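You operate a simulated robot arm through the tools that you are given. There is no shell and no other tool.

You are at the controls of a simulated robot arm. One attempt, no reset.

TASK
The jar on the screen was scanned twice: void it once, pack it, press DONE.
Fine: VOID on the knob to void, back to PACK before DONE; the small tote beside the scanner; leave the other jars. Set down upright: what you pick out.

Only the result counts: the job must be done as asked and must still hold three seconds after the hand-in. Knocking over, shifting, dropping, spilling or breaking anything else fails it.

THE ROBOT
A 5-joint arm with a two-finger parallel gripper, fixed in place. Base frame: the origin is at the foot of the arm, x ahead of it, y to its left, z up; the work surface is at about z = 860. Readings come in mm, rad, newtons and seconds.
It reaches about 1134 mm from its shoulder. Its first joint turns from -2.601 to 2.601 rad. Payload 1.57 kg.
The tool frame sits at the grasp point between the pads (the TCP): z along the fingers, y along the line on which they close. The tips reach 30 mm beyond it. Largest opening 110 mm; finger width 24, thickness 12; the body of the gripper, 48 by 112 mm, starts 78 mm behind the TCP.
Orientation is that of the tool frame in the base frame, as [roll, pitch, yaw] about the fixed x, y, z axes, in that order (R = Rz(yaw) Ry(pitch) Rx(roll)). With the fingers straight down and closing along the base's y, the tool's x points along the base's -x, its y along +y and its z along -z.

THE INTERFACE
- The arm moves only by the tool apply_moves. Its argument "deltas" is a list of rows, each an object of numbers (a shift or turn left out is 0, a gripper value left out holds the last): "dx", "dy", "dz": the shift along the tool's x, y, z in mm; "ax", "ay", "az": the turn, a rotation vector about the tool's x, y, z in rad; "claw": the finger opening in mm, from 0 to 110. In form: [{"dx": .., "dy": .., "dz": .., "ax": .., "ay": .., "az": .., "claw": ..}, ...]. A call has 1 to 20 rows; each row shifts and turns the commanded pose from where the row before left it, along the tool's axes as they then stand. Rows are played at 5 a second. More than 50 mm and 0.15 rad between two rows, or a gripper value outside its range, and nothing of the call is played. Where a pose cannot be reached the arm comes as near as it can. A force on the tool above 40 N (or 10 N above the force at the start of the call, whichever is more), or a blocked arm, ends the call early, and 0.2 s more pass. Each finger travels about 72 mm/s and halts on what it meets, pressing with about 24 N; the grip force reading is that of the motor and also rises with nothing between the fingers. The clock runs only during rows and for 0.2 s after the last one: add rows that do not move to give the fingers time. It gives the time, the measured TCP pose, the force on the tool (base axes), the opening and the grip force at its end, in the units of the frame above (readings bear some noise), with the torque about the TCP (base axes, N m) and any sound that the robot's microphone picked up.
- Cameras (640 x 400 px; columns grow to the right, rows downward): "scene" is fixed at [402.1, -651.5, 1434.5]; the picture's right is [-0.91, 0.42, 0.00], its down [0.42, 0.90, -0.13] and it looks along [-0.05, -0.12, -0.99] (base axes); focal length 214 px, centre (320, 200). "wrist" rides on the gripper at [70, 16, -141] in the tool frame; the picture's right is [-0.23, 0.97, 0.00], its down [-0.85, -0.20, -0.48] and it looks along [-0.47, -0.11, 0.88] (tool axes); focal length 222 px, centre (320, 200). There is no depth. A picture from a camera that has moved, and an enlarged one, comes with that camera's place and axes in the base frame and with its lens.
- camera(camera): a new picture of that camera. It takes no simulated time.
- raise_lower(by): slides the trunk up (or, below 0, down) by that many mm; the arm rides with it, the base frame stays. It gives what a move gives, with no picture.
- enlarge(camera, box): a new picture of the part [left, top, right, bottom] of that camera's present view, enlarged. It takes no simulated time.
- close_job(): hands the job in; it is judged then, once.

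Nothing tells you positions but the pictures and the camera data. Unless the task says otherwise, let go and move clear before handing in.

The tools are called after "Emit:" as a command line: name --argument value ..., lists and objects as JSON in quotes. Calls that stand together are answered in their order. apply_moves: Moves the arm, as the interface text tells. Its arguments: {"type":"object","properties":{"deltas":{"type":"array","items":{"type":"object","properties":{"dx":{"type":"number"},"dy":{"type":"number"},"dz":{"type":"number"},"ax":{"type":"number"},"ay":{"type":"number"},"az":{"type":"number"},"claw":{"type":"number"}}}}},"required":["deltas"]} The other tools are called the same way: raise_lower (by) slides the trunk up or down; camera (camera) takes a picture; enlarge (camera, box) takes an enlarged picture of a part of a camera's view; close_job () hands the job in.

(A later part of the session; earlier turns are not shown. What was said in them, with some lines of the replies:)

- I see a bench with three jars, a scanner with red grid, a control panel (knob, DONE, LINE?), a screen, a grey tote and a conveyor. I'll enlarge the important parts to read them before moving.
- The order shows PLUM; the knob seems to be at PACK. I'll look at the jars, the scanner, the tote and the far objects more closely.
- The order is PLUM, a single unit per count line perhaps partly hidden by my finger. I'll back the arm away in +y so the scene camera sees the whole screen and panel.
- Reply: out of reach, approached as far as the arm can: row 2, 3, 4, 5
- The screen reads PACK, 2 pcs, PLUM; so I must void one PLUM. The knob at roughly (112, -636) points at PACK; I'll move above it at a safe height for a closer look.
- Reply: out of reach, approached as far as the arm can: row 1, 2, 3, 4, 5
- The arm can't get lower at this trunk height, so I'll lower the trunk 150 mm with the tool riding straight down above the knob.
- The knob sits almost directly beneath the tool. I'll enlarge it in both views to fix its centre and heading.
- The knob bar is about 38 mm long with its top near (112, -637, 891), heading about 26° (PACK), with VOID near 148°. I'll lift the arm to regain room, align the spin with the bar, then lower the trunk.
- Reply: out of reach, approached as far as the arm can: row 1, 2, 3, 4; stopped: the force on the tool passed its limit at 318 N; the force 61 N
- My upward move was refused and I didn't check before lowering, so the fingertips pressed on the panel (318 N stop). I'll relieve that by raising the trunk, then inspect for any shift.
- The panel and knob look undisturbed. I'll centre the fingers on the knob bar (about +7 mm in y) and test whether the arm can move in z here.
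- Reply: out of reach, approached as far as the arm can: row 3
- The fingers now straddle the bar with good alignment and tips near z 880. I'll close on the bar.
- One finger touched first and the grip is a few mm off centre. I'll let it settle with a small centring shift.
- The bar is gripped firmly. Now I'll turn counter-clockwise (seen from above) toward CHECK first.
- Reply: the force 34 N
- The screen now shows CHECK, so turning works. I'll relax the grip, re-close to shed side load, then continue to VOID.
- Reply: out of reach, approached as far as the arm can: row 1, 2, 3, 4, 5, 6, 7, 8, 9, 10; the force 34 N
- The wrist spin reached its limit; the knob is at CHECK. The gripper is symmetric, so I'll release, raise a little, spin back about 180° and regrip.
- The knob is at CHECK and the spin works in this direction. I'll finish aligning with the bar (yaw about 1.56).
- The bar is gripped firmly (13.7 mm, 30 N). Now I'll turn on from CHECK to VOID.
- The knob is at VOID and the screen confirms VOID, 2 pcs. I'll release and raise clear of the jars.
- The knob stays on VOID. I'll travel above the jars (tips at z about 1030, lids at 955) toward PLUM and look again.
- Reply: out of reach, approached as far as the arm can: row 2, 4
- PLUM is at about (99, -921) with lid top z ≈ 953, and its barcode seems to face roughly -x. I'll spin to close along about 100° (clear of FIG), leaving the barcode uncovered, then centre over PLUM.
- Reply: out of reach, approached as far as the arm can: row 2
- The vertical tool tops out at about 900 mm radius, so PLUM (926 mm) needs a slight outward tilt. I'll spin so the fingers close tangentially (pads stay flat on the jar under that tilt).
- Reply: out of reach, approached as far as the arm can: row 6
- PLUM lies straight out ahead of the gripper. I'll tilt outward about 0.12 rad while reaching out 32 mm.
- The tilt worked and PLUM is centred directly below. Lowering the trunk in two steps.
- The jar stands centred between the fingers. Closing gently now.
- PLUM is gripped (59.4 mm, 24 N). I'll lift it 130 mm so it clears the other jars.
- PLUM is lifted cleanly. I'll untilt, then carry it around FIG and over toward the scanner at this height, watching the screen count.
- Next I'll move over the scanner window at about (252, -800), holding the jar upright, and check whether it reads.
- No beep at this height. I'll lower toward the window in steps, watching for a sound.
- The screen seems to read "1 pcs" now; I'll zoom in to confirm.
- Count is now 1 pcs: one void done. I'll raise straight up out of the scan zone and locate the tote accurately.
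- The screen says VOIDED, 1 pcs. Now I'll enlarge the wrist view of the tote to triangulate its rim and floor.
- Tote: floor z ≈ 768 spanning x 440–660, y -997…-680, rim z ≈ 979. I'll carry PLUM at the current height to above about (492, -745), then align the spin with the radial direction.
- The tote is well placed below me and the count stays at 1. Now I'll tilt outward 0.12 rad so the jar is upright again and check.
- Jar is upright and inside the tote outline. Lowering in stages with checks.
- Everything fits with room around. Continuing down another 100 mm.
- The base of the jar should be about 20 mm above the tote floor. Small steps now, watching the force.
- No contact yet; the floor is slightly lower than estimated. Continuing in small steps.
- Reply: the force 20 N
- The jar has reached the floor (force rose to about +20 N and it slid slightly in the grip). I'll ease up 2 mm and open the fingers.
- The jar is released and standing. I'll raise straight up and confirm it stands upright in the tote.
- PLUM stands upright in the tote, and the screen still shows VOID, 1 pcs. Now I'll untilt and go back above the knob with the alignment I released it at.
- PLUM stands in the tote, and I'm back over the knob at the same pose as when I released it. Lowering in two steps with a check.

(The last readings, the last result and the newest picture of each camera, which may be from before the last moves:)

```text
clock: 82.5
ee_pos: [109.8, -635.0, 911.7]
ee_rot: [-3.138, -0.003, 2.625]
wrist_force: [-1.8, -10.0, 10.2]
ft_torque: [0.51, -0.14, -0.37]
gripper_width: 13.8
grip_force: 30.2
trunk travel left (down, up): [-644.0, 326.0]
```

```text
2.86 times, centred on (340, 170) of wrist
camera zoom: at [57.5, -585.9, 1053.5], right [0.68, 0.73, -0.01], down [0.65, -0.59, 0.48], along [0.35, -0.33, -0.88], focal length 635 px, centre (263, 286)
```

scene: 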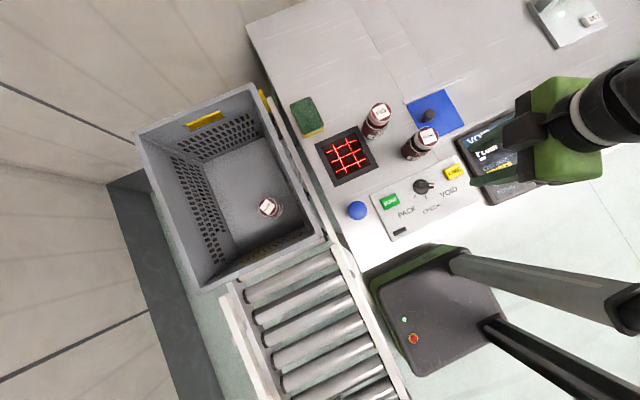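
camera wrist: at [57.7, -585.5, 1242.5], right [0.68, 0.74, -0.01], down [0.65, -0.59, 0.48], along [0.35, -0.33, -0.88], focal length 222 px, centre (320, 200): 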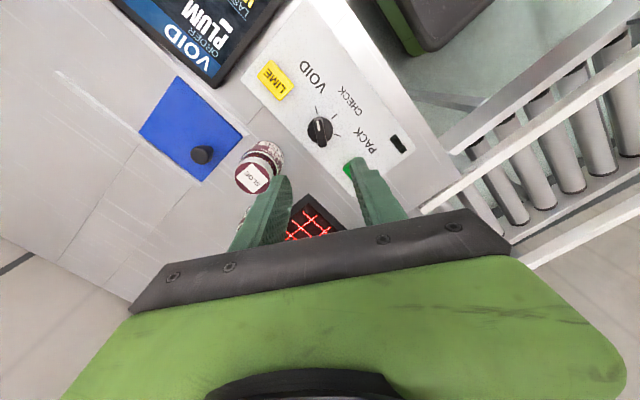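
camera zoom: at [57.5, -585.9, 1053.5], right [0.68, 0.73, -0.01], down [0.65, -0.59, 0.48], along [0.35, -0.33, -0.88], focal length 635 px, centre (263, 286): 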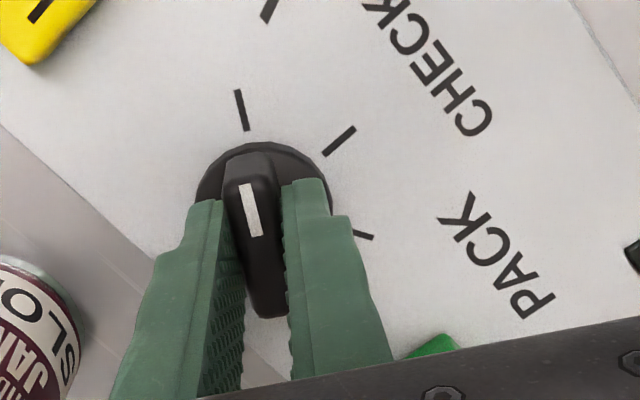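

Gripped. Turning clockwise (seen from above) toward CHECK and then PACK.

Emit:
apply_moves --deltas '[{"az": 0.1}, {"az": 0.1}, {"az": 0.1}, {"az": 0.1}, {"az": 0.1}, {"az": 0.1}, {"az": 0.1}, {"az": 0.1}, {"az": 0.1}, {"az": 0.1}, {"az": 0.05}, {}]'

Emit:
enlarge --camera "wrist" --box '[240, 100, 440, 240]'

```text
clock: 85.2
ee_pos: [110.7, -635.2, 910.9]
ee_rot: [-3.138, 0.002, 1.575]
wrist_force: [1.2, -5.1, 1.0]
ft_torque: [0.49, -0.72, 0.02]
gripper_width: 14.0
grip_force: 30.3
trunk travel left (down, up): [-644.0, 326.0]
```

```text
2.86 times, centred on (340, 170) of wrist
camera zoom: at [126.5, -564.4, 1052.9], right [0.97, -0.22, 0.0], down [-0.19, -0.86, 0.48], along [-0.11, -0.47, -0.88], focal length 635 px, centre (263, 286)
```

zoom: 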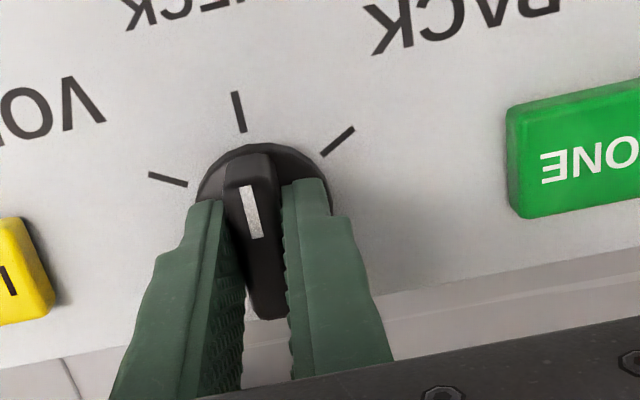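

Emit:
apply_moves --deltas '[{"az": 0.1}, {"az": 0.1}, {"az": 0.1}, {"az": 0.1}, {"az": 0.1}, {"az": 0.1}, {"az": 0.1}, {"az": 0.1}, {"az": 0.1}, {"az": 0.1}, {"az": 0.06}, {}]'

Emit:
camera --camera "wrist"

Emit:
enlarge --camera "scene" --box '[400, 90, 600, 215]'

```text
clock: 87.8
ee_pos: [110.4, -634.1, 910.4]
ee_rot: [-3.14, 0.007, 0.514]
wrist_force: [4.2, 4.5, -10.0]
ft_torque: [-0.17, -0.46, 0.46]
gripper_width: 13.8
grip_force: 30.9
trunk travel left (down, up): [-644.0, 326.0]
```

```text
taken
camera wrist: at [180.1, -614.5, 1052.6], right [0.28, -0.96, 0.0], down [-0.84, -0.25, 0.48], along [-0.46, -0.14, -0.87], focal length 222 px, centre (320, 200)
```

wrist: 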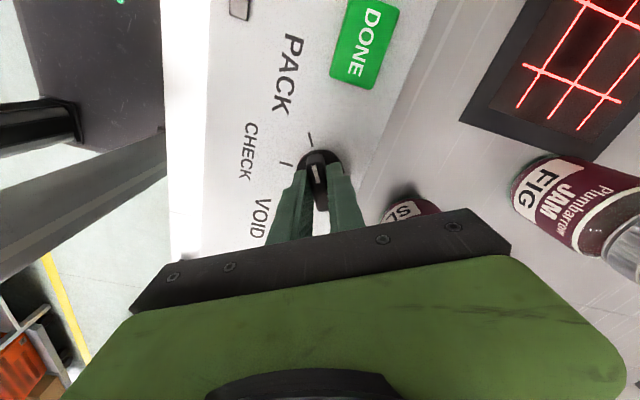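

```text
3.20 times, centred on (500, 152) of scene
camera zoom: at [402.1, -651.5, 1434.5], right [-0.91, 0.42, 0.0], down [0.42, 0.9, -0.13], along [-0.05, -0.12, -0.99], focal length 686 px, centre (-256, 352)
```

zoom: 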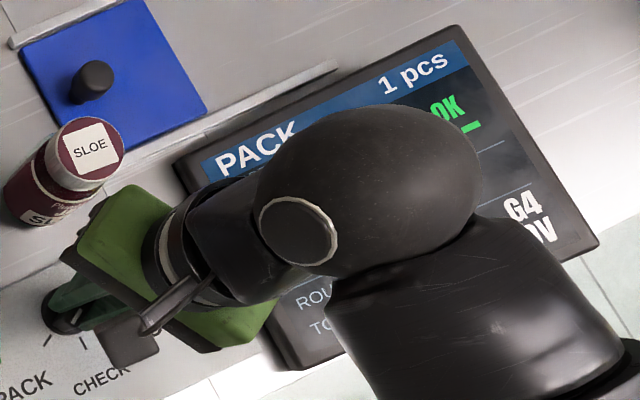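

The screen shows PACK with 1 pcs. I'll release the knob, raise, and then locate the DONE button.

Emit:
apply_moves --deltas '[{"claw": 50}, {}, {}]'

Emit:
raise_lower --by 60

Emit:
camera --camera "wrist"

Emit:
enlarge --camera "scene" --box '[370, 170, 450, 230]'

```text
clock: 88.5
ee_pos: [110.6, -634.6, 911.8]
ee_rot: [-3.141, 0.005, 0.514]
wrist_force: [-0.3, -0.3, -0.4]
ft_torque: [-0.05, -0.05, -0.02]
gripper_width: 50.0
grip_force: 0.0
trunk travel left (down, up): [-644.0, 326.0]
```

```text
clock: 89.5
ee_pos: [111.1, -635.9, 971.1]
ee_rot: [3.141, 0.007, 0.516]
wrist_force: [-0.4, -0.1, -0.2]
ft_torque: [-0.01, 0.0, 0.03]
gripper_width: 50.4
grip_force: 0.1
trunk travel left (down, up): [-704.0, 266.0]
```

```text
taken
camera wrist: at [179.8, -614.3, 1112.9], right [0.28, -0.96, 0.0], down [-0.84, -0.25, 0.48], along [-0.46, -0.14, -0.88], focal length 222 px, centre (320, 200)
```

wrist: 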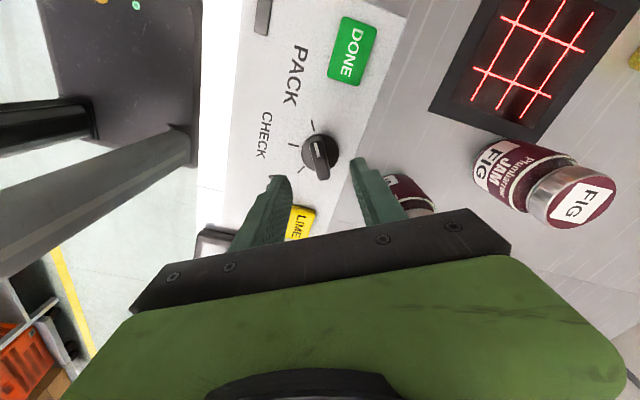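

```text
6.67 times, centred on (410, 200) of scene
camera zoom: at [402.1, -651.5, 1434.5], right [-0.91, 0.42, 0.0], down [0.42, 0.9, -0.13], along [-0.05, -0.12, -0.99], focal length 1430 px, centre (-280, 200)
```

zoom: 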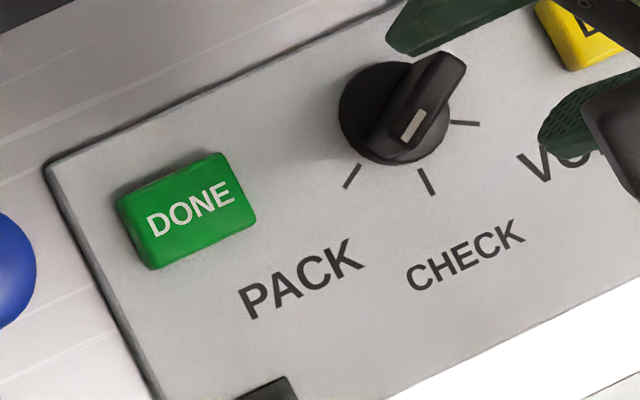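

DONE is at about (208.6, -638), top z ≈ 881. I'll close the fingers and move above it.

Emit:
apply_moves --deltas '[{"dx": 28, "dy": 16.6, "claw": 30}, {"dx": 28, "dy": 16.6, "claw": 10}, {"dx": 28, "dy": 16.6, "claw": 0}, {}, {}, {}]'

Emit:
camera --camera "wrist"

Emit:
camera --camera "scene"

```text
clock: 91.0
ee_pos: [208.5, -635.4, 970.8]
ee_rot: [-3.14, 0.005, 0.515]
wrist_force: [-0.1, -0.5, -0.4]
ft_torque: [0.03, 0.0, 0.03]
gripper_width: 0.0
grip_force: 21.7
trunk travel left (down, up): [-704.0, 266.0]
```

```text
taken
camera wrist: at [277.1, -615.7, 1112.9], right [0.28, -0.96, 0.0], down [-0.84, -0.25, 0.48], along [-0.46, -0.14, -0.88], focal length 222 px, centre (320, 200)
```

wrist: 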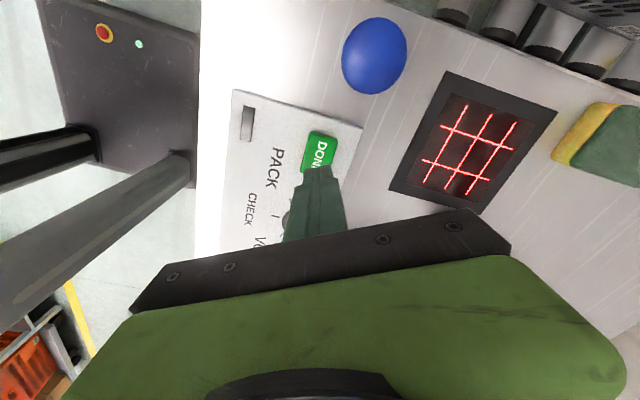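

```text
taken
```

scene: 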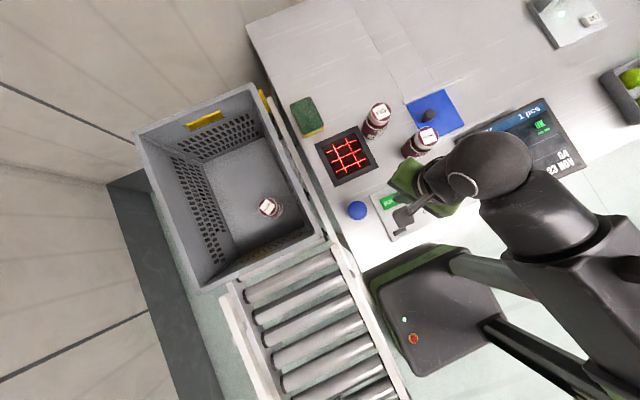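

Aligned over DONE. Lowering to just above the button, then pressing in small steps.

Emit:
raise_lower --by -54

Emit:
enlarge --camera "wrist" --box '[240, 100, 400, 220]'

Emit:
enlarge --camera "scene" --box '[440, 90, 600, 210]'

```text
clock: 91.9
ee_pos: [207.9, -636.2, 916.4]
ee_rot: [3.141, 0.005, 0.515]
wrist_force: [-0.3, 0.0, -0.9]
ft_torque: [-0.03, 0.02, -0.01]
gripper_width: 0.3
grip_force: 21.2
trunk travel left (down, up): [-650.0, 320.0]
```

```text
3.33 times, centred on (320, 160) of wrist
camera zoom: at [277.0, -615.7, 1059.0], right [0.28, -0.96, 0.0], down [-0.84, -0.25, 0.48], along [-0.46, -0.14, -0.88], focal length 740 px, centre (320, 333)
```

zoom: 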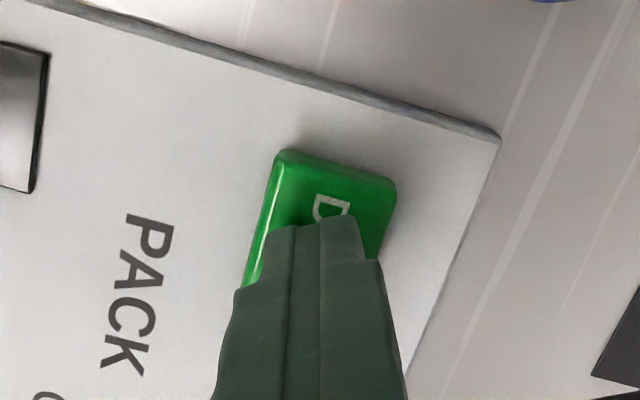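

```text
3.33 times, centred on (520, 150) of scene
camera zoom: at [402.1, -651.5, 1434.5], right [-0.91, 0.42, 0.0], down [0.42, 0.9, -0.13], along [-0.05, -0.12, -0.99], focal length 715 px, centre (-347, 367)
```

zoom: 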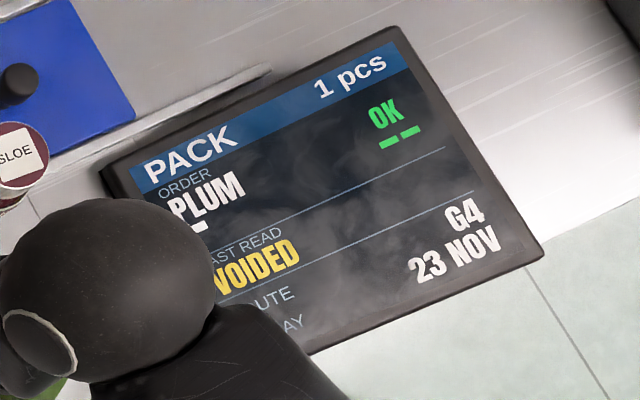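

The fingertips sit over the DONE button and the screen reads PACK, 1 pcs, VOIDED. Pressing down stepwise.

Emit:
raise_lower --by -4

Emit:
raise_lower --by -2

```text
clock: 92.4
ee_pos: [207.3, -635.6, 914.0]
ee_rot: [-3.14, 0.006, 0.514]
wrist_force: [-0.4, 1.1, 0.8]
ft_torque: [0.0, -0.01, -0.03]
gripper_width: 0.0
grip_force: 21.0
trunk travel left (down, up): [-646.0, 324.0]
```

```text
clock: 93.0
ee_pos: [209.0, -636.6, 910.6]
ee_rot: [-3.142, 0.006, 0.515]
wrist_force: [0.5, -0.7, 1.7]
ft_torque: [0.02, 0.01, -0.04]
gripper_width: 0.0
grip_force: 21.8
trunk travel left (down, up): [-644.0, 326.0]
```

Emit:
raise_lower --by -2

Emit:
enlarge --camera "scene" --box '[440, 90, 600, 210]'

```text
clock: 93.5
ee_pos: [206.8, -635.4, 909.7]
ee_rot: [-3.141, 0.005, 0.514]
wrist_force: [0.6, -1.4, 2.3]
ft_torque: [-0.01, -0.01, 0.0]
gripper_width: 0.0
grip_force: 21.4
trunk travel left (down, up): [-642.0, 328.0]
heard: click
```

```text
3.33 times, centred on (520, 150) of scene
camera zoom: at [402.1, -651.5, 1434.5], right [-0.91, 0.42, 0.0], down [0.42, 0.9, -0.13], along [-0.05, -0.12, -0.99], focal length 715 px, centre (-347, 367)
```

zoom: 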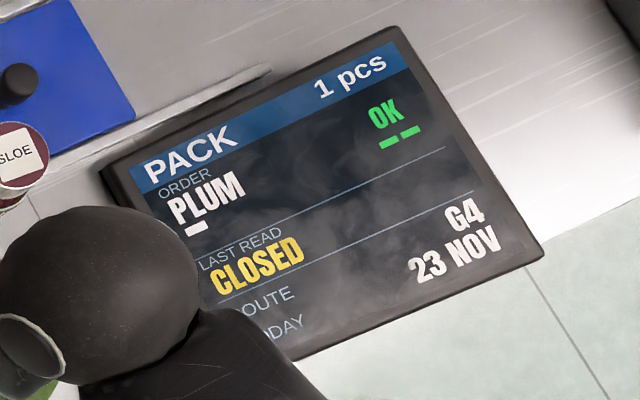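

A click was heard and the screen says CLOSED. I'll raise clear and do a final check of everything.

Emit:
raise_lower --by 180

Emit:
camera --camera "scene"

Emit:
enlarge --camera "scene" --box '[120, 70, 440, 310]'

Emit:
enlarge --camera "scene" --box '[440, 90, 600, 210]'

```text
clock: 95.5
ee_pos: [209.2, -635.6, 1090.1]
ee_rot: [3.141, 0.006, 0.517]
wrist_force: [-0.1, -0.1, -0.5]
ft_torque: [0.0, 0.03, 0.02]
gripper_width: 0.0
grip_force: 21.4
trunk travel left (down, up): [-822.0, 148.0]
```

```text
taken
```

scene: 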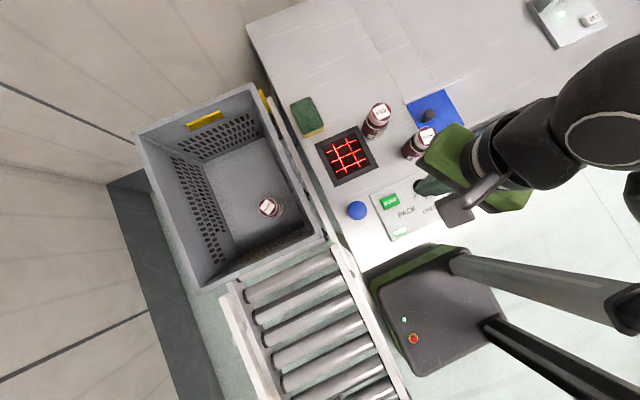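

```text
1.67 times, centred on (280, 190) of scene
camera zoom: at [402.1, -651.5, 1434.5], right [-0.91, 0.42, 0.0], down [0.42, 0.9, -0.13], along [-0.05, -0.12, -0.99], focal length 358 px, centre (387, 217)
```

zoom: 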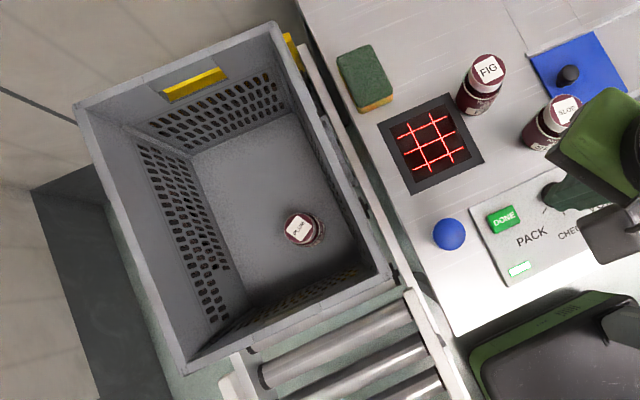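

```text
3.33 times, centred on (520, 150) of scene
camera zoom: at [402.1, -651.5, 1434.5], right [-0.91, 0.42, 0.0], down [0.42, 0.9, -0.13], along [-0.05, -0.12, -0.99], focal length 715 px, centre (-347, 367)
```

zoom: 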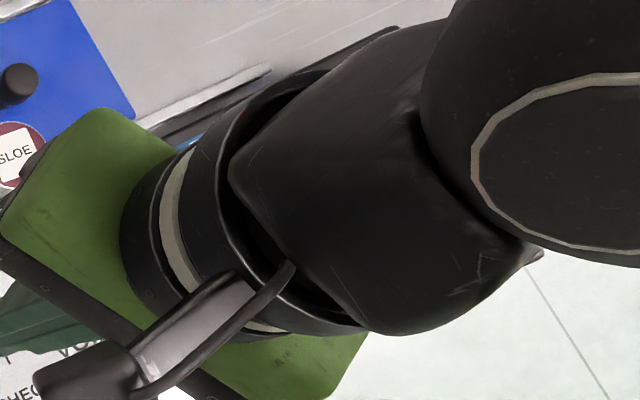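

PLUM stands upright in the tote, the panel lamp is lit, the screen last read CLOSED at 1 pcs in PACK, and the other jars stand where they were. The arm is clear, so I'm handing in.

Emit:
close_job

```text
The job is handed in.
```

The job is handed in. The screen went from 2 pcs to 1 pcs after one void of PLUM. PLUM stands upright in the grey tote beside the scanner. With the knob back on PACK, I pressed DONE once; it clicked and the screen read CLOSED.

Early on, I lowered the trunk before checking that an upward move had worked. The fingertips pressed hard on the control panel, and the move stopped at 318 N. I saw no damage or shift in the pictures, and the knob and DONE button both worked afterwards.

FIG, SLOE and the rest of the bench look as they were at the start. The arm is clear.
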